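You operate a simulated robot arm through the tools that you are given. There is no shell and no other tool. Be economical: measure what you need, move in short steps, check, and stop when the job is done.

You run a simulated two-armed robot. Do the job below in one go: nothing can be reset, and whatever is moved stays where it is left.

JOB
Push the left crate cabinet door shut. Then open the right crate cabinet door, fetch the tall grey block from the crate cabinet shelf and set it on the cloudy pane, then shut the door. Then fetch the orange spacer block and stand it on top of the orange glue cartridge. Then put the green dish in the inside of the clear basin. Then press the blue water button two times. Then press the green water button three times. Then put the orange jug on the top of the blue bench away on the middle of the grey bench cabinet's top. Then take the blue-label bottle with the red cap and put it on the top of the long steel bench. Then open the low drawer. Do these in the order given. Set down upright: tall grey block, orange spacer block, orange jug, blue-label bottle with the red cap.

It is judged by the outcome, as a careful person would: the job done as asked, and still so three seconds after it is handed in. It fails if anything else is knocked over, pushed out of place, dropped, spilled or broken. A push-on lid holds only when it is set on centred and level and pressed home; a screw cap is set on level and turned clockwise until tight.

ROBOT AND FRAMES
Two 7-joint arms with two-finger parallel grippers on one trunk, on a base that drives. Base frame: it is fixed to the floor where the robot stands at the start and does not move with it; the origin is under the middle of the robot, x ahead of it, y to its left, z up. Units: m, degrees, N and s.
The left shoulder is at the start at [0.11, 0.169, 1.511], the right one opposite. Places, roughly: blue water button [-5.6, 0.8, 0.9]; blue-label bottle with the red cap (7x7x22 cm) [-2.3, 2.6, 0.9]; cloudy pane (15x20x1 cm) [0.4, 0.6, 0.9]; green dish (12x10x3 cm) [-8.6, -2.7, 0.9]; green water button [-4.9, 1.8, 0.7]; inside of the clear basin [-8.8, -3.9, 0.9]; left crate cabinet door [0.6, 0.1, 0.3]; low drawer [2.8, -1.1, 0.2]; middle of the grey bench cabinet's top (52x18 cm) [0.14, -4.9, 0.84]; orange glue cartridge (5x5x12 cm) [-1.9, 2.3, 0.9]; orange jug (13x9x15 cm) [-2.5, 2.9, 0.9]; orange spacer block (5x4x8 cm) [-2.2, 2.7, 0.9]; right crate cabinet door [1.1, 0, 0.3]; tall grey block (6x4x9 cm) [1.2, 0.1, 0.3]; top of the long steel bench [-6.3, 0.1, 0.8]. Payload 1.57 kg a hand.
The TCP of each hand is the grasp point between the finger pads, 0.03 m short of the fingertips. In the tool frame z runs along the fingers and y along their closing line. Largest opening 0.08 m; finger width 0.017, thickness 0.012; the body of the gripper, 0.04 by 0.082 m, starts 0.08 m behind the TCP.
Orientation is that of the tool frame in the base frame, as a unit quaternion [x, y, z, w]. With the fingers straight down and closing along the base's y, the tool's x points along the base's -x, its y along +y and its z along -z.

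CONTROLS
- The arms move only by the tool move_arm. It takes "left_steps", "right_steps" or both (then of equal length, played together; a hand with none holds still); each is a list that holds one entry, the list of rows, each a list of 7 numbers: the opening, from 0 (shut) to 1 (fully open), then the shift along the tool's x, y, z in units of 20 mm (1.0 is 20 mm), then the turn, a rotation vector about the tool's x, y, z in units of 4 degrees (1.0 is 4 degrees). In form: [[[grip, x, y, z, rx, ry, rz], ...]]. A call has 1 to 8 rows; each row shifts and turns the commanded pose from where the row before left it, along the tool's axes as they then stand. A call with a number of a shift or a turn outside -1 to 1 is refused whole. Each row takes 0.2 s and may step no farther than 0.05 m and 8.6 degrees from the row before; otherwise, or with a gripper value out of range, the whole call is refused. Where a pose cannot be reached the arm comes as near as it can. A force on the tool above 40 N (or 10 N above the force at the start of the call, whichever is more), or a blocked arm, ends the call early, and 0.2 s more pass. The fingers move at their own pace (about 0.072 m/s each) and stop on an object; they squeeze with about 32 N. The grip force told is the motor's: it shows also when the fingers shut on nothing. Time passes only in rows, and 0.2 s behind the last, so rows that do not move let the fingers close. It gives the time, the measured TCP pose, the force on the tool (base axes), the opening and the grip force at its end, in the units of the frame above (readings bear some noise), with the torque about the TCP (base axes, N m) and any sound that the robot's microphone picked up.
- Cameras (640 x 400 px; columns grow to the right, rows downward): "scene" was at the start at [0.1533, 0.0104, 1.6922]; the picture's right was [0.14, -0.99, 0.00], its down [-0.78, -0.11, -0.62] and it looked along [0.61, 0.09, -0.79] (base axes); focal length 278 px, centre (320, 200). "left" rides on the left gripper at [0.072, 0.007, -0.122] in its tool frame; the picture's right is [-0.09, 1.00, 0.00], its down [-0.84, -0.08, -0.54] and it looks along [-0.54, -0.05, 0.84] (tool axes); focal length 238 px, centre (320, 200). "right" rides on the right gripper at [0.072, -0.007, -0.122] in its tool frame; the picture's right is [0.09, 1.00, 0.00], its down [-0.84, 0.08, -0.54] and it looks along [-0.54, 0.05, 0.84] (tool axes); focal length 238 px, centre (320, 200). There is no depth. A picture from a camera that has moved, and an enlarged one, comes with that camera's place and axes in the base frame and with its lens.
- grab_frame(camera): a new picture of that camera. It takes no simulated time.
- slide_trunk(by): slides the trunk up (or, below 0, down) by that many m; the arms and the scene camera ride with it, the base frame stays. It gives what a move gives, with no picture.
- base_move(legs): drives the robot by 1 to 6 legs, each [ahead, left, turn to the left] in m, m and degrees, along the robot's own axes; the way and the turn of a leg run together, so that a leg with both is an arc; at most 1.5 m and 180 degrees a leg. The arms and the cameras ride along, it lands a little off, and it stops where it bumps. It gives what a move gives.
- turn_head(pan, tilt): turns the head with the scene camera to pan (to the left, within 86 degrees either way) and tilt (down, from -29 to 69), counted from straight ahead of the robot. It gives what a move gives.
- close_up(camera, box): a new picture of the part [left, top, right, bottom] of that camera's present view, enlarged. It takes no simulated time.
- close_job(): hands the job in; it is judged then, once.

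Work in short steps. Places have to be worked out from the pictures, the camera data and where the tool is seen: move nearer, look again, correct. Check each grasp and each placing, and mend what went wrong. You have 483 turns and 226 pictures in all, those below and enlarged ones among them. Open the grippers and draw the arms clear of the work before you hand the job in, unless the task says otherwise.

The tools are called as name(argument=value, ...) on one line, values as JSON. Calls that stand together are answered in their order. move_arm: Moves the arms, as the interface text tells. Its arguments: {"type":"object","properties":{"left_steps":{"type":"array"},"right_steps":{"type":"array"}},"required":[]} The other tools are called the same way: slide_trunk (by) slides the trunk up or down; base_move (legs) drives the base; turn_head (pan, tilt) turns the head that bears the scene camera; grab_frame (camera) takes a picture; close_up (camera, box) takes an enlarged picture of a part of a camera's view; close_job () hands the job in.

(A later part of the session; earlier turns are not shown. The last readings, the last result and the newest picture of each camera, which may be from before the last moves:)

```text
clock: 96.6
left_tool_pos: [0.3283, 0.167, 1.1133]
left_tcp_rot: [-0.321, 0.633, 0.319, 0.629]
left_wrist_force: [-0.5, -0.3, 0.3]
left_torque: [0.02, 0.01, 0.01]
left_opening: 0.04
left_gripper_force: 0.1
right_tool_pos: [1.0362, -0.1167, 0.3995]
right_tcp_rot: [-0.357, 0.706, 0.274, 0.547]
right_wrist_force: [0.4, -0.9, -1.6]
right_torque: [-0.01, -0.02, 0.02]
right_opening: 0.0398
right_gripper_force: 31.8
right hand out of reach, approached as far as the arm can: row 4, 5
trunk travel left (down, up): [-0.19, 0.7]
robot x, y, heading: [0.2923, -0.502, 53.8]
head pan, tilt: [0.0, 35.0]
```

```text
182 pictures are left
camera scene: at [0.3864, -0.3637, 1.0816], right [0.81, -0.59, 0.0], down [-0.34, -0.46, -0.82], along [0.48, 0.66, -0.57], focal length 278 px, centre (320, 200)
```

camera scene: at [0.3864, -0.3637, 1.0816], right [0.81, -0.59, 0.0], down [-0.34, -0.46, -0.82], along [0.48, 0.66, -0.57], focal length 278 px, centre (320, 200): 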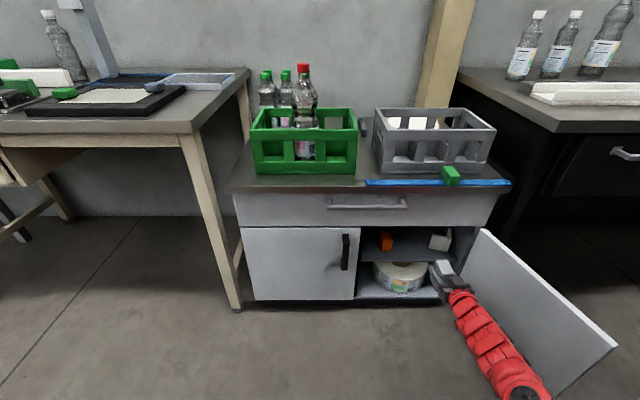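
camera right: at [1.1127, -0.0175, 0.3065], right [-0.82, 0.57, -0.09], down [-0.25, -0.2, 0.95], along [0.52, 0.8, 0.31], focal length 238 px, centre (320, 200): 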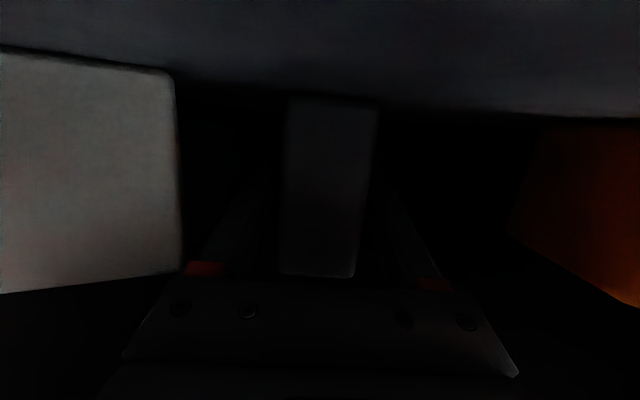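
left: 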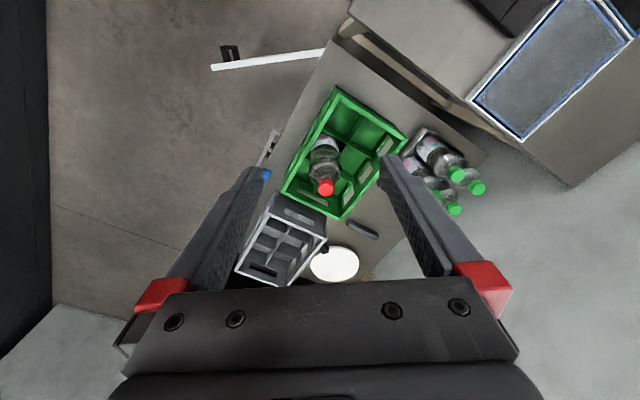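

Block is out and held. I raise the trunk by 0.6 (hand clear of the cabinet front).

slide_trunk(by=0.4)

slide_trunk(by=0.2)

base_move(legs=[[0.05, 0.6, 0]])

turn_head(pan=10, tilt=50)

grab_frame(camera="scene")

```text
clock: 100.5
left_tool_pos: [0.3298, 0.1657, 1.5138]
left_tcp_rot: [-0.321, 0.632, 0.319, 0.629]
left_wrist_force: [-0.4, 0.1, -0.3]
left_torque: [-0.02, 0.0, 0.01]
left_opening: 0.0399
left_gripper_force: 0.1
right_tool_pos: [1.0357, -0.1171, 0.7991]
right_tcp_rot: [-0.358, 0.707, 0.274, 0.546]
right_wrist_force: [-0.4, 0.1, -1.3]
right_torque: [0.02, -0.03, 0.03]
right_opening: 0.0398
right_gripper_force: 31.9
trunk travel left (down, up): [-0.59, 0.3]
robot x, y, heading: [0.2892, -0.497, 53.9]
head pan, tilt: [0.0, 35.0]
```

```text
clock: 102.6
left_tool_pos: [0.329, 0.1664, 1.7141]
left_tcp_rot: [-0.321, 0.632, 0.319, 0.629]
left_wrist_force: [0.0, 1.0, 0.4]
left_torque: [0.01, -0.04, 0.03]
left_opening: 0.0399
left_gripper_force: 0.1
right_tool_pos: [1.0353, -0.1172, 0.999]
right_tcp_rot: [-0.358, 0.706, 0.275, 0.546]
right_wrist_force: [0.4, -0.3, -0.5]
right_torque: [0.04, 0.03, 0.0]
right_opening: 0.0396
right_gripper_force: 32.0
trunk travel left (down, up): [-0.79, 0.1]
robot x, y, heading: [0.2919, -0.4976, 54.1]
head pan, tilt: [0.0, 35.0]
```

```text
clock: 106.1
left_tool_pos: [-0.136, 0.5598, 1.7145]
left_tcp_rot: [-0.323, 0.631, 0.322, 0.627]
left_wrist_force: [0.4, 0.3, -0.1]
left_torque: [0.02, 0.0, 0.04]
left_opening: 0.0404
left_gripper_force: 0.0
right_tool_pos: [0.5726, 0.2823, 0.9984]
right_tcp_rot: [-0.36, 0.705, 0.277, 0.545]
right_wrist_force: [0.1, 0.3, -1.3]
right_torque: [-0.01, 0.0, -0.01]
right_opening: 0.0399
right_gripper_force: 32.2
trunk travel left (down, up): [-0.79, 0.1]
robot x, y, heading: [-0.1706, -0.1046, 54.6]
head pan, tilt: [0.0, 35.0]
```

```text
clock: 106.8
left_tool_pos: [-0.1361, 0.5602, 1.7143]
left_tcp_rot: [-0.323, 0.632, 0.321, 0.628]
left_wrist_force: [0.4, -0.9, -0.1]
left_torque: [0.01, 0.01, -0.02]
left_opening: 0.0401
left_gripper_force: 0.0
right_tool_pos: [0.5726, 0.2817, 0.9987]
right_tcp_rot: [-0.361, 0.705, 0.276, 0.545]
right_wrist_force: [-0.3, -0.5, -2.4]
right_torque: [0.02, 0.01, -0.01]
right_opening: 0.0398
right_gripper_force: 31.7
trunk travel left (down, up): [-0.79, 0.1]
robot x, y, heading: [-0.1701, -0.1055, 54.3]
head pan, tilt: [10.0, 50.0]
```

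```text
181 pictures are left
camera scene: at [-0.0924, 0.029, 1.6599], right [0.9, -0.43, 0.0], down [-0.33, -0.69, -0.64], along [0.28, 0.58, -0.77], focal length 278 px, centre (320, 200)
```

scene: 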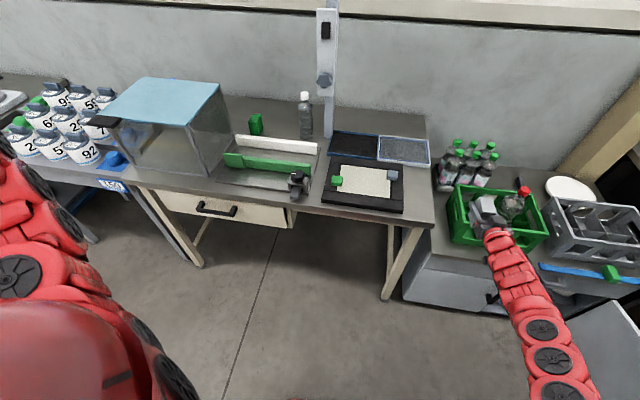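

Two candidate things: the cream plate in the dark frame at ≈(0.39,0.63) and the blue-edged frosted pane at ≈(0.64,0.72). Zoom in to tell.

close_up(camera="scene", box=[290, 115, 450, 215])

```text
4.00 times, centred on (370, 165) of scene
camera zoom: at [-0.0924, 0.029, 1.6599], right [0.9, -0.43, 0.0], down [-0.33, -0.69, -0.64], along [0.28, 0.58, -0.77], focal length 1111 px, centre (120, 340)
```

zoom: 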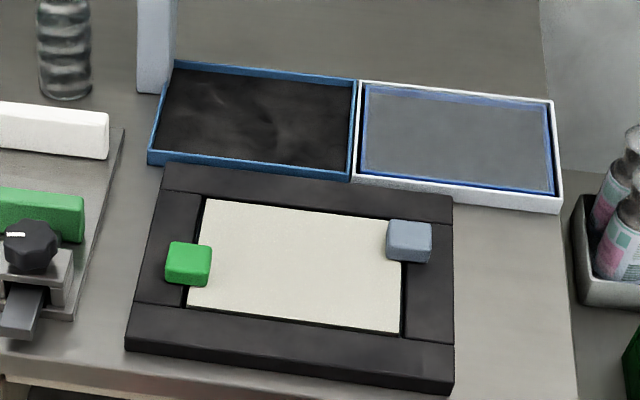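

The cream (milky) plate matches the hint (0.39, 0.63). I move the base left and forward to bring the block above its middle.

base_move(legs=[[0, 0.354, 0], [0.13, 0, 0]])

turn_head(pan=-15, tilt=50)

grab_frame(camera="scene")

grab_frame(camera="right")

```text
clock: 110.0
left_tool_pos: [-0.349, 0.8707, 1.7128]
left_tcp_rot: [-0.321, 0.632, 0.32, 0.628]
left_wrist_force: [-1.6, 0.4, 0.5]
left_torque: [-0.02, 0.0, -0.01]
left_opening: 0.04
left_gripper_force: 0.0
right_tool_pos: [0.3602, 0.5926, 1.0]
right_tcp_rot: [-0.36, 0.705, 0.276, 0.545]
right_wrist_force: [0.0, 0.2, -1.5]
right_torque: [0.0, -0.03, -0.02]
right_opening: 0.0396
right_gripper_force: 31.4
trunk travel left (down, up): [-0.79, 0.1]
robot x, y, heading: [-0.3887, 0.21, 54.1]
head pan, tilt: [10.0, 50.0]
```

```text
clock: 110.9
left_tool_pos: [-0.3476, 0.8715, 1.7145]
left_tcp_rot: [-0.322, 0.631, 0.321, 0.628]
left_wrist_force: [0.2, -0.1, 0.5]
left_torque: [0.0, 0.02, -0.02]
left_opening: 0.0402
left_gripper_force: 0.1
right_tool_pos: [0.3605, 0.5918, 0.9989]
right_tcp_rot: [-0.36, 0.705, 0.276, 0.545]
right_wrist_force: [-0.7, 0.1, -1.5]
right_torque: [0.04, 0.0, 0.06]
right_opening: 0.0394
right_gripper_force: 31.8
trunk travel left (down, up): [-0.79, 0.1]
robot x, y, heading: [-0.3811, 0.2046, 54.4]
head pan, tilt: [-15.0, 50.0]
```

```text
179 pictures are left
camera scene: at [-0.2795, 0.3201, 1.6598], right [0.63, -0.77, 0.0], down [-0.59, -0.49, -0.64], along [0.5, 0.41, -0.77], focal length 278 px, centre (320, 200)
```

scene: 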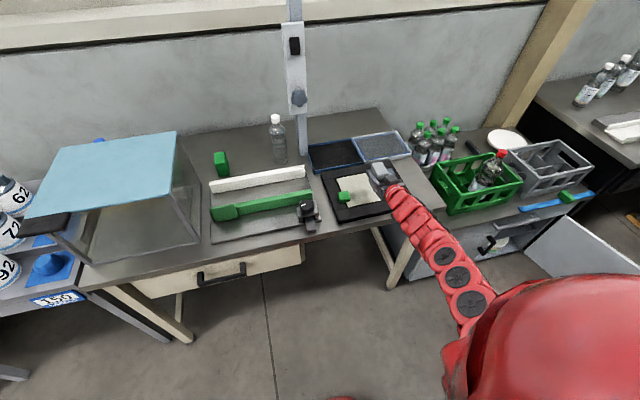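

```text
178 pictures are left
camera right: at [0.2852, 0.478, 0.9588], right [-0.82, 0.57, -0.09], down [-0.25, -0.2, 0.95], along [0.52, 0.8, 0.31], focal length 238 px, centre (320, 200)
```

right: 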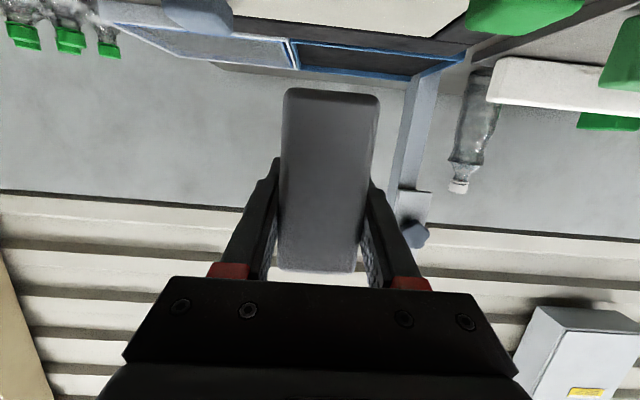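

Triangulation gives the pane's top at z≈0.88, centre ≈(0.386,0.628). Advance 3.2 cm and come down 4 cm, then check.

move_arm(right_steps=[[[0, -0.2, 0, 0.78, 0, 0, 0], [0, -0.2, 0, 0.78, 0, 0, 0], [0, 0.966, 0, 0.26, 0, 0, 0], [0, 0.966, 0, 0.26, 0, 0, 0]]])

close_up(camera="scene", box=[290, 130, 450, 230])

grab_frame(camera="right")

```text
clock: 111.9
left_tool_pos: [-0.3475, 0.8735, 1.7135]
left_tcp_rot: [-0.322, 0.632, 0.32, 0.628]
left_wrist_force: [0.9, 0.4, -0.8]
left_torque: [-0.01, 0.0, 0.04]
left_opening: 0.0398
left_gripper_force: 0.1
right_tool_pos: [0.3809, 0.6189, 0.9566]
right_tcp_rot: [-0.359, 0.706, 0.275, 0.545]
right_wrist_force: [1.0, 0.0, -1.9]
right_torque: [-0.01, 0.01, -0.01]
right_opening: 0.0399
right_gripper_force: 32.5
trunk travel left (down, up): [-0.79, 0.1]
robot x, y, heading: [-0.3832, 0.2109, 54.2]
head pan, tilt: [-15.0, 50.0]
```

```text
4.00 times, centred on (370, 180) of scene
camera zoom: at [-0.2788, 0.3212, 1.6597], right [0.63, -0.77, 0.0], down [-0.59, -0.48, -0.64], along [0.5, 0.41, -0.77], focal length 1111 px, centre (120, 280)
```

zoom: 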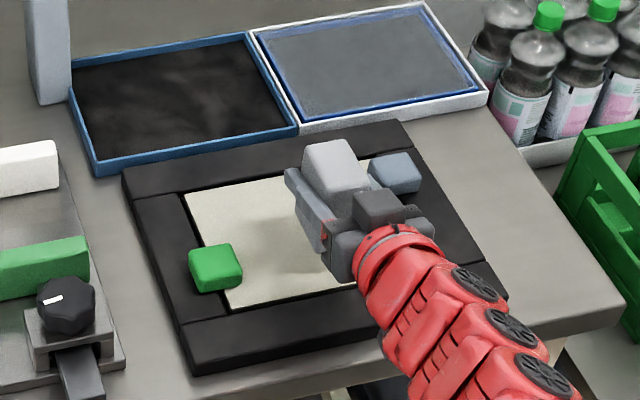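

```text
176 pictures are left
camera right: at [0.305, 0.504, 0.9171], right [-0.82, 0.57, -0.09], down [-0.25, -0.2, 0.95], along [0.52, 0.8, 0.31], focal length 238 px, centre (320, 200)
```

right: 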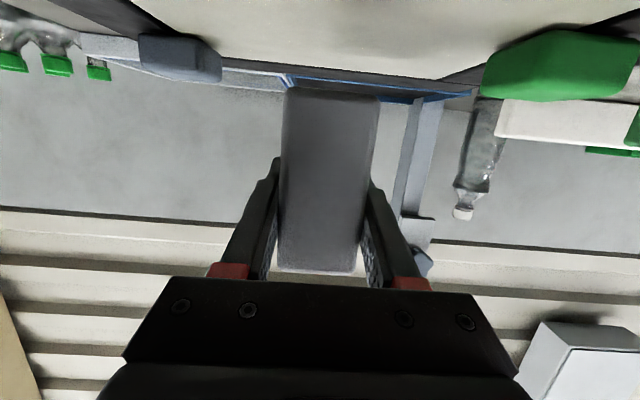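

Slightly right of centre; shift 1.2 cm left and descend in small steps.

move_arm(right_steps=[[[0, 0, 0.6, 0, 0, 0, 0], [0, 0.48, 0, 0.13, 0, 0, 0]]])

grab_frame(camera="right")

```text
clock: 112.5
left_tool_pos: [-0.3476, 0.8724, 1.7127]
left_tcp_rot: [-0.322, 0.632, 0.32, 0.628]
left_wrist_force: [-0.6, 0.0, -0.6]
left_torque: [-0.01, -0.01, -0.01]
left_opening: 0.0401
left_gripper_force: 0.0
right_tool_pos: [0.3705, 0.626, 0.9483]
right_tcp_rot: [-0.36, 0.706, 0.275, 0.545]
right_wrist_force: [0.7, 0.2, -1.8]
right_torque: [-0.04, 0.0, -0.03]
right_opening: 0.0397
right_gripper_force: 31.8
trunk travel left (down, up): [-0.79, 0.1]
robot x, y, heading: [-0.3831, 0.2058, 54.4]
head pan, tilt: [-15.0, 50.0]
```

```text
175 pictures are left
camera right: at [0.2953, 0.5119, 0.9082], right [-0.82, 0.57, -0.09], down [-0.25, -0.2, 0.95], along [0.52, 0.8, 0.31], focal length 238 px, centre (320, 200)
```

right: 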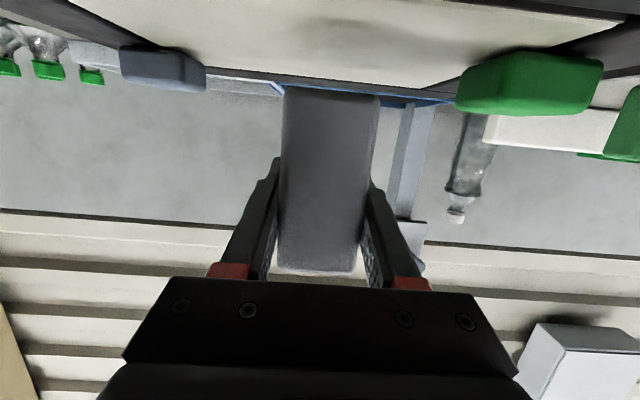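

Continue down gently.

move_arm(right_steps=[[[0, 0.24, 0, 0.065, 0, 0, 0], [0, 0.24, 0, 0.065, 0, 0, 0]]])

move_arm(right_steps=[[[0, 0.2, 0, 0.052, 0, 0, 0]]])

move_arm(right_steps=[[[0, 0.2, 0, 0.052, 0, 0, 0]]])

```text
clock: 113.1
left_tool_pos: [-0.3469, 0.872, 1.7139]
left_tcp_rot: [-0.322, 0.633, 0.32, 0.627]
left_wrist_force: [0.0, -0.3, -0.7]
left_torque: [-0.03, 0.01, 0.02]
left_opening: 0.0397
left_gripper_force: 0.1
right_tool_pos: [0.3706, 0.6251, 0.9382]
right_tcp_rot: [-0.36, 0.705, 0.275, 0.545]
right_wrist_force: [-0.4, 0.8, -1.1]
right_torque: [0.05, -0.02, 0.01]
right_opening: 0.0397
right_gripper_force: 32.3
trunk travel left (down, up): [-0.79, 0.1]
robot x, y, heading: [-0.3831, 0.2046, 54.0]
head pan, tilt: [-15.0, 50.0]
```

```text
clock: 113.5
left_tool_pos: [-0.3484, 0.8722, 1.7132]
left_tcp_rot: [-0.321, 0.633, 0.319, 0.628]
left_wrist_force: [-0.6, 0.9, -0.2]
left_torque: [-0.04, 0.05, 0.02]
left_opening: 0.0401
left_gripper_force: 0.2
right_tool_pos: [0.3702, 0.6263, 0.9343]
right_tcp_rot: [-0.359, 0.706, 0.276, 0.545]
right_wrist_force: [0.1, 0.1, -1.2]
right_torque: [0.01, 0.0, 0.04]
right_opening: 0.0394
right_gripper_force: 32.1
trunk travel left (down, up): [-0.79, 0.1]
robot x, y, heading: [-0.3819, 0.2062, 54.2]
head pan, tilt: [-15.0, 50.0]
```

```text
clock: 113.9
left_tool_pos: [-0.3479, 0.8724, 1.7133]
left_tcp_rot: [-0.322, 0.632, 0.32, 0.628]
left_wrist_force: [-0.5, -0.4, 0.6]
left_torque: [-0.01, -0.01, -0.01]
left_opening: 0.0401
left_gripper_force: 0.1
right_tool_pos: [0.3702, 0.6254, 0.9295]
right_tcp_rot: [-0.36, 0.705, 0.276, 0.545]
right_wrist_force: [-0.7, 0.8, -1.1]
right_torque: [0.02, 0.0, 0.01]
right_opening: 0.0396
right_gripper_force: 32.3
trunk travel left (down, up): [-0.79, 0.1]
robot x, y, heading: [-0.3847, 0.2084, 54.1]
head pan, tilt: [-15.0, 50.0]
```

grab_frame(camera="right")

```text
174 pictures are left
camera right: at [0.2947, 0.5113, 0.8902], right [-0.82, 0.57, -0.09], down [-0.25, -0.2, 0.95], along [0.52, 0.8, 0.31], focal length 238 px, centre (320, 200)
```

right: 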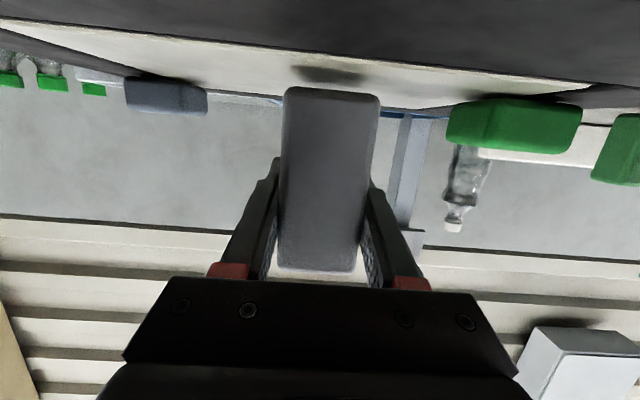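

Shadow shows a small gap remaining; continue 4 mm steps.

move_arm(right_steps=[[[0, 0.2, 0, 0.052, 0, 0, 0]]])

move_arm(right_steps=[[[0, 0.2, 0, 0.052, 0, 0, 0]]])

move_arm(right_steps=[[[0, 0.2, 0, 0.052, 0, 0, 0]]])

```text
clock: 114.3
left_tool_pos: [-0.347, 0.8715, 1.7146]
left_tcp_rot: [-0.323, 0.632, 0.321, 0.627]
left_wrist_force: [0.5, -0.4, 0.4]
left_torque: [-0.02, -0.01, -0.01]
left_opening: 0.0399
left_gripper_force: 0.0
right_tool_pos: [0.3706, 0.6255, 0.9261]
right_tcp_rot: [-0.359, 0.706, 0.275, 0.545]
right_wrist_force: [0.4, -0.8, -1.9]
right_torque: [0.01, 0.02, -0.02]
right_opening: 0.0397
right_gripper_force: 31.9
trunk travel left (down, up): [-0.79, 0.1]
robot x, y, heading: [-0.3841, 0.2086, 54.3]
head pan, tilt: [-15.0, 50.0]
```

```text
clock: 114.7
left_tool_pos: [-0.3493, 0.872, 1.7139]
left_tcp_rot: [-0.322, 0.632, 0.32, 0.628]
left_wrist_force: [0.4, -0.2, -0.3]
left_torque: [0.0, -0.02, -0.02]
left_opening: 0.04
left_gripper_force: 0.1
right_tool_pos: [0.3698, 0.6265, 0.9228]
right_tcp_rot: [-0.359, 0.705, 0.276, 0.546]
right_wrist_force: [0.5, 0.9, 3.7]
right_torque: [0.14, 0.03, 0.0]
right_opening: 0.0397
right_gripper_force: 31.6
trunk travel left (down, up): [-0.79, 0.1]
robot x, y, heading: [-0.3844, 0.2065, 54.2]
head pan, tilt: [-15.0, 50.0]
```

```text
clock: 115.1
left_tool_pos: [-0.3508, 0.8696, 1.7152]
left_tcp_rot: [-0.321, 0.631, 0.32, 0.629]
left_wrist_force: [0.0, -0.2, 0.2]
left_torque: [-0.01, -0.01, 0.01]
left_opening: 0.04
left_gripper_force: 0.0
right_tool_pos: [0.3681, 0.6253, 0.923]
right_tcp_rot: [-0.36, 0.703, 0.277, 0.547]
right_wrist_force: [2.6, 1.7, 20.4]
right_torque: [-0.39, 0.55, 0.02]
right_opening: 0.0395
right_gripper_force: 31.6
trunk travel left (down, up): [-0.79, 0.1]
robot x, y, heading: [-0.3852, 0.2053, 54.1]
head pan, tilt: [-15.0, 50.0]
```

Contact (block seated). Ease up 2 mm, open, and withdraw along the tool.

move_arm(right_steps=[[[0, -0.12, 0, -0.03, 0, 0, 0], [0.3, 0, 0, 0, 0, 0, 0], [0.65, 0, 0, 0, 0, 0, 0], [0.65, 0, 0, 0, 0, 0, 0], [0.65, 0, 0, -0.6, 0, 0, 0], [0.65, 0, 0, -1, 0, 0, 0], [0.65, 0, 0, -1, 0, 0, 0], [0.65, 0, 0, -1, 0, 0, 0]]])

move_arm(right_steps=[[[0.65, -0.3, 0, -1, 0, 0, 0], [0.65, -0.3, 0, -1, 0, 0, 0], [0.65, -0.3, 0, -1, 0, 0, 0]]])

close_up(camera="scene", box=[290, 110, 450, 210])

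```text
clock: 116.9
left_tool_pos: [-0.35, 0.872, 1.715]
left_tcp_rot: [-0.323, 0.631, 0.322, 0.628]
left_wrist_force: [-0.3, 1.2, -0.2]
left_torque: [0.02, -0.04, 0.01]
left_opening: 0.0397
left_gripper_force: 0.1
right_tool_pos: [0.327, 0.5712, 0.9416]
right_tcp_rot: [-0.361, 0.704, 0.277, 0.545]
right_wrist_force: [-1.0, -0.3, 0.7]
right_torque: [-0.02, -0.02, -0.02]
right_opening: 0.052
right_gripper_force: 0.0
trunk travel left (down, up): [-0.79, 0.1]
robot x, y, heading: [-0.3825, 0.205, 54.3]
head pan, tilt: [-15.0, 50.0]
```

```text
clock: 117.7
left_tool_pos: [-0.3491, 0.8721, 1.7136]
left_tcp_rot: [-0.322, 0.631, 0.321, 0.628]
left_wrist_force: [-0.2, 0.5, -0.8]
left_torque: [-0.03, 0.01, 0.02]
left_opening: 0.0398
left_gripper_force: 0.1
right_tool_pos: [0.2979, 0.5274, 0.9721]
right_tcp_rot: [-0.361, 0.705, 0.276, 0.545]
right_wrist_force: [0.1, -0.5, -0.4]
right_torque: [0.0, 0.02, -0.01]
right_opening: 0.0519
right_gripper_force: 0.1
trunk travel left (down, up): [-0.79, 0.1]
robot x, y, heading: [-0.3821, 0.2088, 54.3]
head pan, tilt: [-15.0, 50.0]
```

```text
4.00 times, centred on (370, 160) of scene
camera zoom: at [-0.2797, 0.32, 1.6599], right [0.63, -0.77, 0.0], down [-0.59, -0.48, -0.64], along [0.5, 0.41, -0.77], focal length 1111 px, centre (120, 360)
```

zoom: 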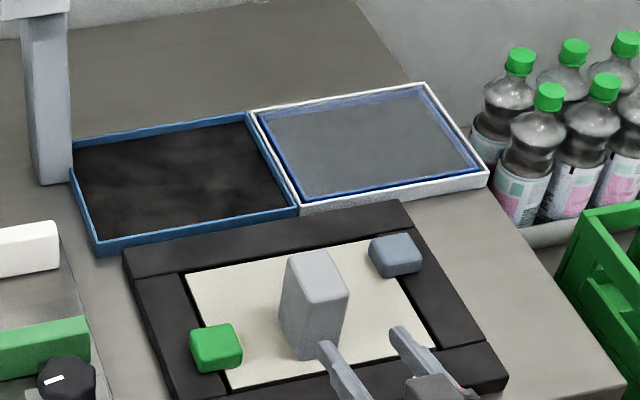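

Block stands upright, centred on the pane. Next shut the right door: back off and drive right along the aisle, pitching the right tool steeply down so its fingertips can reach over to the door's outer face.

base_move(legs=[[-0.18, 0, 0], [0, -0.6, 0], [0, -0.58, 0]])

move_arm(right_steps=[[[0, 0.6, 0, 0, 0, 1, 0], [0, 0.6, 0, 0, 0, 1, 0], [0, 0.6, 0, 0, 0, 1, 0], [0, 0.6, 0, 0, 0, 1, 0], [0, 0.6, 0, 0, 0, 1, 0], [0, 0.6, 0, 0, 0, 1, 0], [0, 0.6, 0, 0, 0, 1, 0], [0, 0.6, 0, 0, 0, 1, 0]]])

turn_head(pan=-20, tilt=50)

grab_frame(camera="scene")

```text
clock: 125.1
left_tool_pos: [0.506, 0.0347, 1.7143]
left_tcp_rot: [-0.321, 0.632, 0.319, 0.629]
left_wrist_force: [0.6, -0.4, -0.3]
left_torque: [0.0, 0.0, -0.03]
left_opening: 0.0401
left_gripper_force: 0.0
right_tool_pos: [1.1508, -0.3127, 0.9713]
right_tcp_rot: [-0.359, 0.705, 0.276, 0.546]
right_wrist_force: [-0.2, 0.7, -0.2]
right_torque: [0.03, -0.03, -0.02]
right_opening: 0.0519
right_gripper_force: 0.1
trunk travel left (down, up): [-0.79, 0.1]
robot x, y, heading: [0.4698, -0.6295, 54.0]
head pan, tilt: [-15.0, 50.0]
```

```text
clock: 126.9
left_tool_pos: [0.5062, 0.0344, 1.7127]
left_tcp_rot: [-0.322, 0.632, 0.32, 0.628]
left_wrist_force: [-0.1, 0.3, -0.7]
left_torque: [-0.03, 0.01, -0.03]
left_opening: 0.0399
left_gripper_force: 0.1
right_tool_pos: [1.1329, -0.3476, 0.8945]
right_tcp_rot: [-0.408, 0.825, 0.168, 0.353]
right_wrist_force: [-0.4, 0.5, 0.0]
right_torque: [0.01, 0.03, -0.02]
right_opening: 0.0002
right_gripper_force: 21.3
right hand out of reach, approached as far as the arm can: row 1
trunk travel left (down, up): [-0.79, 0.1]
robot x, y, heading: [0.4701, -0.6359, 53.9]
head pan, tilt: [-15.0, 50.0]
```

```text
clock: 127.6
left_tool_pos: [0.5055, 0.0334, 1.7137]
left_tcp_rot: [-0.321, 0.632, 0.319, 0.629]
left_wrist_force: [0.3, 0.1, -0.4]
left_torque: [-0.02, -0.03, 0.0]
left_opening: 0.04
left_gripper_force: 0.1
right_tool_pos: [1.1331, -0.3495, 0.8947]
right_tcp_rot: [-0.408, 0.825, 0.169, 0.354]
right_wrist_force: [0.1, 0.4, 0.0]
right_torque: [0.01, 0.02, -0.03]
right_opening: 0.0
right_gripper_force: 21.1
trunk travel left (down, up): [-0.79, 0.1]
robot x, y, heading: [0.4688, -0.6322, 53.9]
head pan, tilt: [-20.0, 50.0]
```

```text
172 pictures are left
camera scene: at [0.578, -0.5232, 1.6598], right [0.56, -0.83, 0.0], down [-0.63, -0.43, -0.64], along [0.53, 0.36, -0.77], focal length 278 px, centre (320, 200)
```

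scene: 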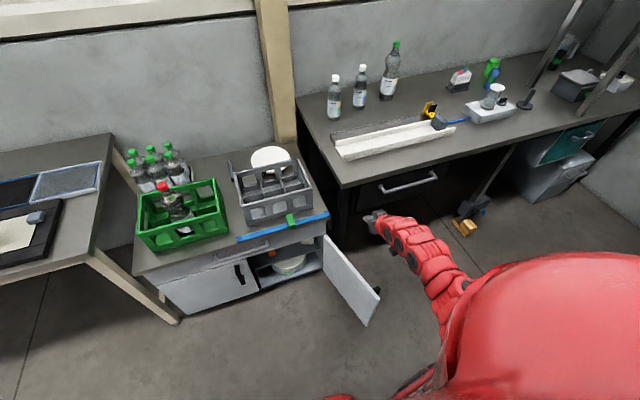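

The hand hangs right of the open door. Pitch a little more and lower so the fingertips are below the door's top.

move_arm(right_steps=[[[0, 0.5, -0.3, 0, 0, 1, 0], [0, 0.5, 0, 0, 0, 1, 0], [0, 0.5, 0, 0, 0, 1, 0]]])

slide_trunk(by=-0.4)

grab_frame(camera="scene")

```text
clock: 128.4
left_tool_pos: [0.5064, 0.0336, 1.7135]
left_tcp_rot: [-0.323, 0.632, 0.321, 0.628]
left_wrist_force: [-0.3, 0.3, -0.1]
left_torque: [0.01, -0.05, 0.0]
left_opening: 0.04
left_gripper_force: 0.1
right_tool_pos: [1.1257, -0.3694, 0.8739]
right_tcp_rot: [-0.424, 0.857, 0.125, 0.265]
right_wrist_force: [0.2, -0.8, 0.5]
right_torque: [0.0, 0.0, 0.01]
right_opening: 0.0001
right_gripper_force: 21.3
trunk travel left (down, up): [-0.79, 0.1]
robot x, y, heading: [0.47, -0.6357, 54.1]
head pan, tilt: [-20.0, 50.0]
```

```text
clock: 131.5
left_tool_pos: [0.5051, 0.0323, 1.3508]
left_tcp_rot: [-0.321, 0.632, 0.32, 0.629]
left_wrist_force: [-0.1, -0.9, -0.5]
left_torque: [0.02, -0.01, 0.0]
left_opening: 0.0403
left_gripper_force: 0.1
right_tool_pos: [1.1266, -0.3687, 0.5184]
right_tcp_rot: [-0.423, 0.855, 0.126, 0.273]
right_wrist_force: [-11.0, -7.8, 22.2]
right_torque: [-0.07, 0.27, -0.02]
right_opening: 0.0001
right_gripper_force: 20.8
trunk travel left (down, up): [-0.426, 0.464]
robot x, y, heading: [0.4697, -0.6297, 54.1]
head pan, tilt: [-20.0, 50.0]
stopped: the force on the tool passed its limit at 85 N (the readings are from after the stop); the commanded pose is now the measured one
```

```text
171 pictures are left
camera scene: at [0.576, -0.5246, 1.2962], right [0.56, -0.83, 0.0], down [-0.63, -0.43, -0.64], along [0.53, 0.36, -0.77], focal length 278 px, centre (320, 200)
```

scene: 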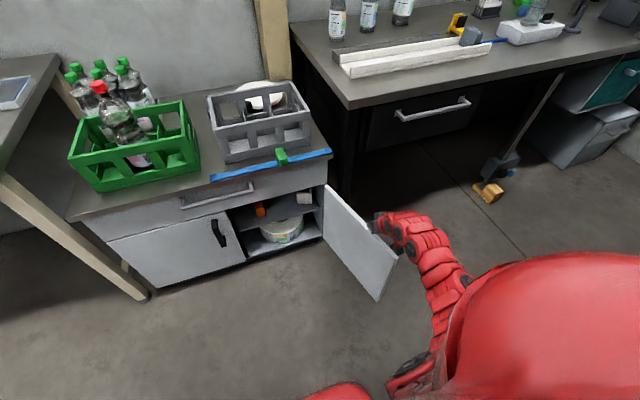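

The fingertips landed on the door's top edge (door is ~104° open). Raise, shift right 7 cm, and lower again.

slide_trunk(by=0.07)

base_move(legs=[[0, -0.08, 0]])

slide_trunk(by=-0.13)

grab_frame(camera="scene")

```text
clock: 132.6
left_tool_pos: [0.507, 0.034, 1.4206]
left_tcp_rot: [-0.32, 0.633, 0.319, 0.628]
left_wrist_force: [-0.6, -0.3, 0.6]
left_torque: [-0.02, -0.02, -0.01]
left_opening: 0.04
left_gripper_force: 0.1
right_tool_pos: [1.1269, -0.3678, 0.5842]
right_tcp_rot: [-0.423, 0.855, 0.127, 0.27]
right_wrist_force: [-0.6, 0.7, 0.2]
right_torque: [0.03, -0.01, 0.02]
right_opening: 0.0
right_gripper_force: 21.5
trunk travel left (down, up): [-0.496, 0.394]
robot x, y, heading: [0.4713, -0.6265, 54.1]
head pan, tilt: [-20.0, 50.0]
```

```text
clock: 133.6
left_tool_pos: [0.5733, -0.0141, 1.421]
left_tcp_rot: [-0.321, 0.632, 0.32, 0.628]
left_wrist_force: [0.8, -0.1, 1.1]
left_torque: [0.0, 0.02, 0.03]
left_opening: 0.0401
left_gripper_force: 0.1
right_tool_pos: [1.1923, -0.4152, 0.5842]
right_tcp_rot: [-0.424, 0.855, 0.127, 0.27]
right_wrist_force: [0.2, 0.2, 0.2]
right_torque: [0.03, 0.0, -0.04]
right_opening: 0.0
right_gripper_force: 21.0
trunk travel left (down, up): [-0.496, 0.394]
robot x, y, heading: [0.5383, -0.6788, 54.2]
head pan, tilt: [-20.0, 50.0]
```

```text
clock: 135.2
left_tool_pos: [0.5722, -0.0119, 1.2902]
left_tcp_rot: [-0.321, 0.633, 0.32, 0.628]
left_wrist_force: [-0.7, -0.8, 0.4]
left_torque: [-0.01, -0.02, 0.01]
left_opening: 0.0401
left_gripper_force: 0.0
right_tool_pos: [1.1906, -0.4155, 0.456]
right_tcp_rot: [-0.422, 0.856, 0.125, 0.27]
right_wrist_force: [0.7, 0.2, 0.2]
right_torque: [-0.02, 0.0, -0.03]
right_opening: 0.0
right_gripper_force: 21.4
trunk travel left (down, up): [-0.366, 0.524]
robot x, y, heading: [0.5362, -0.6768, 54.0]
head pan, tilt: [-20.0, 50.0]
```

```text
170 pictures are left
camera scene: at [0.6433, -0.5707, 1.2361], right [0.56, -0.83, 0.0], down [-0.63, -0.43, -0.64], along [0.53, 0.36, -0.77], focal length 278 px, centre (320, 200)
```

scene: 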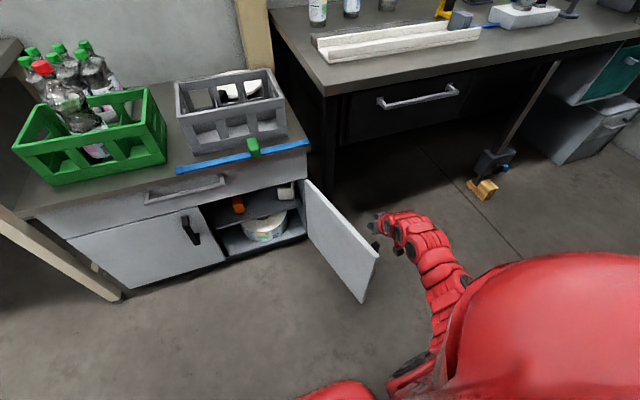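

Hand is on the outer side now. Sweep left with the base along the door's arc.

base_move(legs=[[-0.02, 0.1, 0], [0, 0.09, 0], [0.03, 0.09, 0]])

grab_frame(camera="scene")

```text
clock: 137.8
left_tool_pos: [0.3508, 0.1607, 1.2893]
left_tcp_rot: [-0.321, 0.633, 0.319, 0.628]
left_wrist_force: [-0.6, 0.6, -0.6]
left_torque: [0.0, 0.0, -0.01]
left_opening: 0.04
left_gripper_force: 0.0
right_tool_pos: [0.9708, -0.2443, 0.4556]
right_tcp_rot: [-0.423, 0.856, 0.126, 0.27]
right_wrist_force: [0.4, -0.4, 0.7]
right_torque: [0.0, -0.03, 0.01]
right_opening: 0.0
right_gripper_force: 20.7
trunk travel left (down, up): [-0.366, 0.524]
robot x, y, heading: [0.311, -0.5065, 54.0]
head pan, tilt: [-20.0, 50.0]
```

```text
169 pictures are left
camera scene: at [0.422, -0.3977, 1.236], right [0.56, -0.83, 0.0], down [-0.63, -0.43, -0.64], along [0.53, 0.36, -0.77], focal length 278 px, centre (320, 200)
```

scene: 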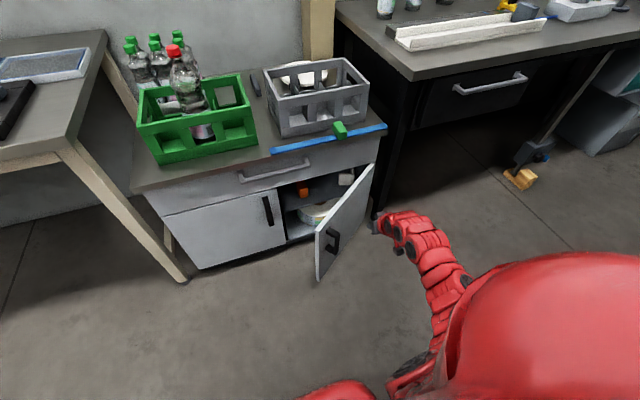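

Works well. Continue: left and forward.

base_move(legs=[[0.06, 0.08, 0], [0.09, 0.04, 0]])

grab_frame(camera="scene")

```text
clock: 139.7
left_tool_pos: [0.3439, 0.3514, 1.2894]
left_tcp_rot: [-0.321, 0.633, 0.319, 0.628]
left_wrist_force: [0.8, 0.2, 0.1]
left_torque: [-0.01, -0.02, 0.03]
left_opening: 0.0399
left_gripper_force: 0.0
right_tool_pos: [0.9621, -0.0528, 0.4544]
right_tcp_rot: [-0.424, 0.856, 0.126, 0.27]
right_wrist_force: [0.4, 0.8, -1.1]
right_torque: [-0.01, -0.06, -0.03]
right_opening: 0.0
right_gripper_force: 21.6
trunk travel left (down, up): [-0.366, 0.524]
robot x, y, heading: [0.3031, -0.3107, 54.0]
head pan, tilt: [-20.0, 50.0]
```

```text
168 pictures are left
camera scene: at [0.4142, -0.2062, 1.2358], right [0.56, -0.83, 0.0], down [-0.63, -0.43, -0.64], along [0.53, 0.36, -0.77], focal length 278 px, centre (320, 200)
```

scene: 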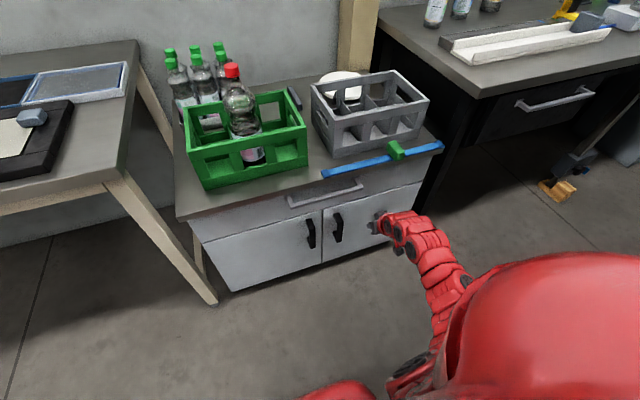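

Nearly shut. Push gently forward with the arm till contact.

move_arm(right_steps=[[[0, -0.84, 0, 0.54, 0, 0, 0], [0, -0.84, 0, 0.54, 0, 0, 0], [0, -0.84, 0, 0.54, 0, 0, 0], [0, -0.42, 0, 0.27, 0, 0, 0], [0, -0.42, 0, 0.27, 0, 0, 0], [0, -0.42, 0, 0.27, 0, 0, 0]]])

close_up(camera="scene", box=[200, 150, 440, 300])

```text
clock: 141.0
left_tool_pos: [0.3437, 0.3496, 1.2908]
left_tcp_rot: [-0.319, 0.633, 0.318, 0.63]
left_wrist_force: [0.4, -0.1, 0.0]
left_torque: [0.0, -0.04, 0.0]
left_opening: 0.0399
left_gripper_force: 0.0
right_tool_pos: [1.0088, 0.0037, 0.4516]
right_tcp_rot: [-0.422, 0.859, 0.123, 0.263]
right_wrist_force: [-11.3, -13.6, 13.7]
right_torque: [0.02, 0.03, 0.05]
right_opening: 0.0001
right_gripper_force: 21.3
trunk travel left (down, up): [-0.366, 0.524]
robot x, y, heading: [0.3042, -0.3152, 53.8]
head pan, tilt: [-20.0, 50.0]
stopped in row 6 (right hand): the force on the tool passed its limit at 56 N (the readings are from after the stop); the commanded pose is now the measured one
```

```text
2.67 times, centred on (320, 225) of scene
camera zoom: at [0.4125, -0.2088, 1.2362], right [0.56, -0.83, 0.0], down [-0.64, -0.43, -0.64], along [0.53, 0.36, -0.77], focal length 741 px, centre (320, 133)
```

zoom: 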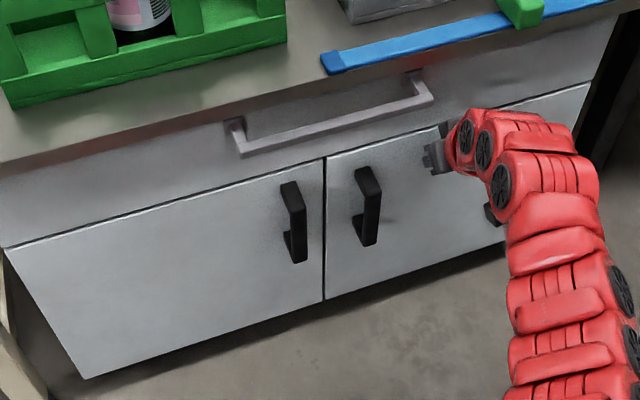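

Both doors are flush shut. Next the spacer: I back off, raise the trunk, and drive left along the aisle (the blue bench stands in the same row, ~4 m to the left).

base_move(legs=[[-0.12, 0, 0]])

slide_trunk(by=0.4)

slide_trunk(by=0.12)

turn_head(pan=75, tilt=25)

grab_frame(camera="scene")

```text
clock: 142.2
left_tool_pos: [0.2725, 0.2507, 1.2913]
left_tcp_rot: [-0.32, 0.633, 0.319, 0.629]
left_wrist_force: [-0.3, -0.5, 0.7]
left_torque: [-0.02, 0.04, -0.02]
left_opening: 0.0401
left_gripper_force: 0.1
right_tool_pos: [0.9389, -0.0933, 0.4533]
right_tcp_rot: [-0.422, 0.859, 0.122, 0.263]
right_wrist_force: [-0.3, -0.1, -0.6]
right_torque: [-0.01, 0.0, 0.03]
right_opening: 0.0002
right_gripper_force: 20.9
trunk travel left (down, up): [-0.366, 0.524]
robot x, y, heading: [0.234, -0.4114, 54.1]
head pan, tilt: [-20.0, 50.0]
```

```text
clock: 146.0
left_tool_pos: [0.2736, 0.2528, 1.6903]
left_tcp_rot: [-0.32, 0.633, 0.319, 0.629]
left_wrist_force: [0.4, 0.2, 0.4]
left_torque: [-0.01, -0.03, 0.0]
left_opening: 0.0397
left_gripper_force: 0.0
right_tool_pos: [0.939, -0.0922, 0.8512]
right_tcp_rot: [-0.422, 0.859, 0.123, 0.264]
right_wrist_force: [-0.4, -0.6, -0.3]
right_torque: [0.02, -0.02, 0.01]
right_opening: 0.0001
right_gripper_force: 21.0
trunk travel left (down, up): [-0.766, 0.124]
robot x, y, heading: [0.2356, -0.4111, 54.1]
head pan, tilt: [-20.0, 50.0]
```

```text
clock: 147.5
left_tool_pos: [0.2734, 0.253, 1.8088]
left_tcp_rot: [-0.32, 0.633, 0.318, 0.629]
left_wrist_force: [0.4, -0.8, 0.6]
left_torque: [0.0, 0.01, 0.0]
left_opening: 0.04
left_gripper_force: 0.1
right_tool_pos: [0.9398, -0.0932, 0.972]
right_tcp_rot: [-0.422, 0.859, 0.122, 0.263]
right_wrist_force: [-0.2, 0.5, -0.3]
right_torque: [0.0, 0.04, 0.02]
right_opening: 0.0
right_gripper_force: 20.9
trunk travel left (down, up): [-0.886, 0.004]
robot x, y, heading: [0.2298, -0.4115, 54.2]
head pan, tilt: [-20.0, 50.0]
```

```text
clock: 149.2
left_tool_pos: [0.2732, 0.2527, 1.8095]
left_tcp_rot: [-0.32, 0.634, 0.318, 0.629]
left_wrist_force: [-0.7, 0.4, -1.1]
left_torque: [-0.02, -0.05, -0.05]
left_opening: 0.0401
left_gripper_force: 0.0
right_tool_pos: [0.9394, -0.093, 0.9719]
right_tcp_rot: [-0.422, 0.859, 0.123, 0.264]
right_wrist_force: [0.2, -0.4, 0.0]
right_torque: [0.01, -0.03, 0.02]
right_opening: 0.0
right_gripper_force: 21.1
trunk travel left (down, up): [-0.886, 0.004]
robot x, y, heading: [0.2333, -0.4121, 53.9]
head pan, tilt: [75.0, 25.0]
```

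```text
166 pictures are left
camera scene: at [0.2211, -0.2765, 1.7935], right [0.78, 0.63, 0.0], down [0.27, -0.33, -0.91], along [-0.57, 0.7, -0.42], focal length 278 px, centre (320, 200)
```

scene: 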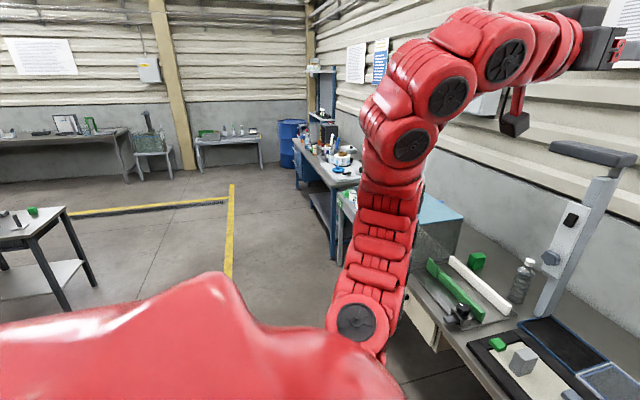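

The way left is open. Drive left 2.5 m along the aisle.

base_move(legs=[[0, 1.5, 0], [0, 1.0, 0]])

turn_head(pan=30, tilt=35)

grab_frame(camera="scene")

```text
clock: 161.5
left_tool_pos: [-1.7576, 1.7332, 1.8092]
left_tcp_rot: [-0.319, 0.633, 0.318, 0.629]
left_wrist_force: [-0.3, -0.4, 0.0]
left_torque: [-0.03, 0.02, 0.02]
left_opening: 0.0399
left_gripper_force: 0.1
right_tool_pos: [-1.0918, 1.3876, 0.9725]
right_tcp_rot: [-0.421, 0.859, 0.123, 0.264]
right_wrist_force: [0.5, 0.3, -0.1]
right_torque: [-0.02, 0.01, 0.03]
right_opening: 0.0002
right_gripper_force: 21.5
trunk travel left (down, up): [-0.886, 0.004]
robot x, y, heading: [-1.8044, 1.0653, 53.9]
head pan, tilt: [75.0, 25.0]
```

```text
clock: 162.6
left_tool_pos: [-1.7565, 1.7347, 1.8091]
left_tcp_rot: [-0.319, 0.634, 0.317, 0.629]
left_wrist_force: [0.5, -0.2, -0.2]
left_torque: [0.0, 0.02, -0.04]
left_opening: 0.0403
left_gripper_force: 0.1
right_tool_pos: [-1.0927, 1.3882, 0.9715]
right_tcp_rot: [-0.421, 0.859, 0.122, 0.263]
right_wrist_force: [0.4, -0.3, -0.5]
right_torque: [-0.01, 0.0, 0.01]
right_opening: 0.0
right_gripper_force: 21.7
trunk travel left (down, up): [-0.886, 0.004]
robot x, y, heading: [-1.8026, 1.0683, 53.7]
head pan, tilt: [30.0, 35.0]
```

```text
165 pictures are left
camera scene: at [-1.7438, 1.2207, 1.7778], right [0.99, -0.11, 0.0], down [-0.06, -0.57, -0.82], along [0.09, 0.81, -0.57], focal length 278 px, centre (320, 200)
```

scene: 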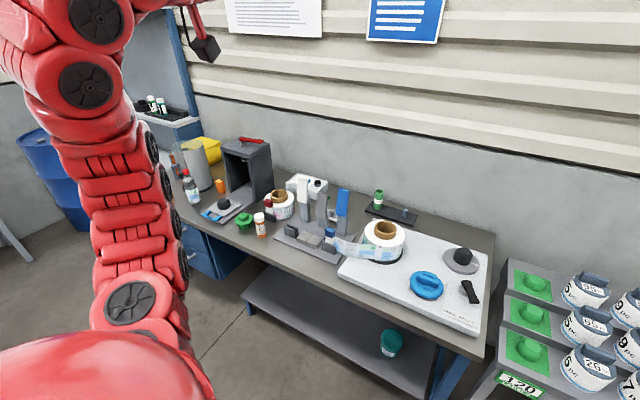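

Blue bench in sight. Zoom on its left part.

close_up(camera="scene", box=[150, 110, 390, 260])

```text
2.67 times, centred on (270, 185) of scene
camera zoom: at [-1.7438, 1.2207, 1.7778], right [0.99, -0.11, 0.0], down [-0.06, -0.57, -0.82], along [0.09, 0.81, -0.57], focal length 741 px, centre (453, 240)
```

zoom: 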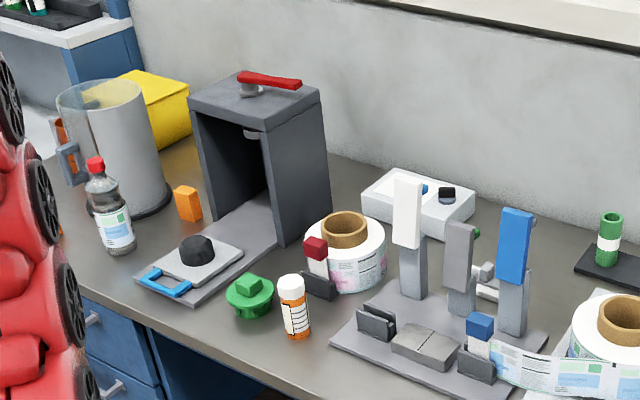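

Positions: cartridge ≈(-1.92,2.27), spacer ≈(-2.18,2.68), bottle ≈(-2.31,2.58), bench top ≈0.85, front edge at robot-row depth 0. I drive left 0.9 m and turn to heading ~95° to approach the spacer between bottle and knob tool.

base_move(legs=[[0, 0.9, 0], [0, 0, 41]])

turn_head(pan=-15, tilt=45)

grab_frame(camera="scene")

grab_frame(camera="right")

```text
clock: 169.3
left_tool_pos: [-2.9272, 2.13, 1.8106]
left_tcp_rot: [0.521, -0.482, -0.518, -0.477]
left_wrist_force: [0.7, -1.2, -0.2]
left_torque: [-0.02, -0.02, -0.05]
left_opening: 0.0401
left_gripper_force: 0.1
right_tool_pos: [-2.1992, 2.3043, 0.9719]
right_tcp_rot: [0.695, -0.657, -0.208, -0.204]
right_wrist_force: [0.5, 0.5, 0.0]
right_torque: [-0.02, 0.02, 0.0]
right_opening: 0.0001
right_gripper_force: 21.1
trunk travel left (down, up): [-0.886, 0.004]
robot x, y, heading: [-2.5198, 1.5958, 94.6]
head pan, tilt: [30.0, 35.0]
```

```text
clock: 170.4
left_tool_pos: [-2.9291, 2.1288, 1.81]
left_tcp_rot: [0.521, -0.482, -0.518, -0.478]
left_wrist_force: [0.5, 0.0, 0.3]
left_torque: [0.01, 0.01, 0.02]
left_opening: 0.0402
left_gripper_force: 0.0
right_tool_pos: [-2.1993, 2.3041, 0.9717]
right_tcp_rot: [0.696, -0.657, -0.207, -0.204]
right_wrist_force: [-0.5, 0.8, 0.2]
right_torque: [-0.01, 0.0, 0.0]
right_opening: 0.0001
right_gripper_force: 21.7
trunk travel left (down, up): [-0.886, 0.004]
robot x, y, heading: [-2.5232, 1.6015, 94.8]
head pan, tilt: [-15.0, 45.0]
```

```text
163 pictures are left
camera scene: at [-2.5169, 1.7592, 1.7629], right [0.98, -0.18, 0.0], down [-0.12, -0.7, -0.71], along [0.12, 0.7, -0.71], focal length 278 px, centre (320, 200)
```

scene: 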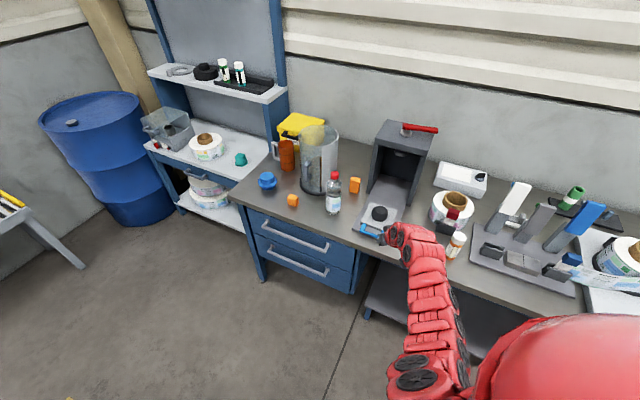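

```text
162 pictures are left
camera right: at [-2.1867, 2.1762, 1.0323], right [-0.99, -0.13, -0.06], down [-0.11, 0.39, 0.91], along [-0.09, 0.91, -0.4], focal length 238 px, centre (320, 200)
```

right: 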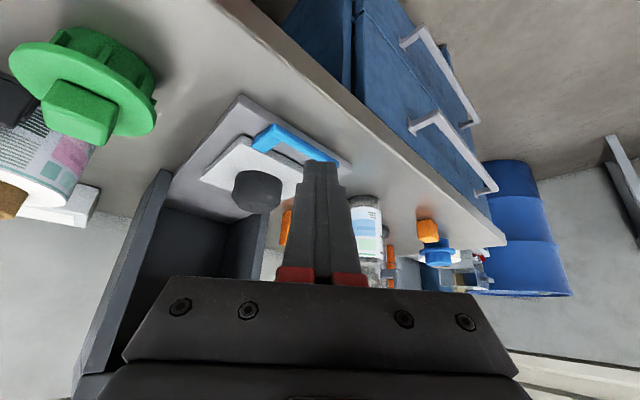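

Two orange blocks are visible; the one right of the bottle matches the hint (-2.2,2.7). Zoom in.

close_up(camera="scene", box=[260, 120, 500, 270])

```text
2.67 times, centred on (380, 195) of scene
camera zoom: at [-2.5169, 1.7592, 1.7629], right [0.98, -0.18, 0.0], down [-0.12, -0.7, -0.71], along [0.12, 0.7, -0.71], focal length 741 px, centre (160, 213)
```

zoom: 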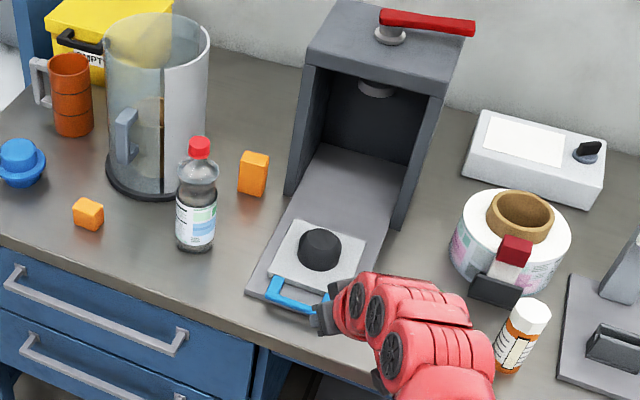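

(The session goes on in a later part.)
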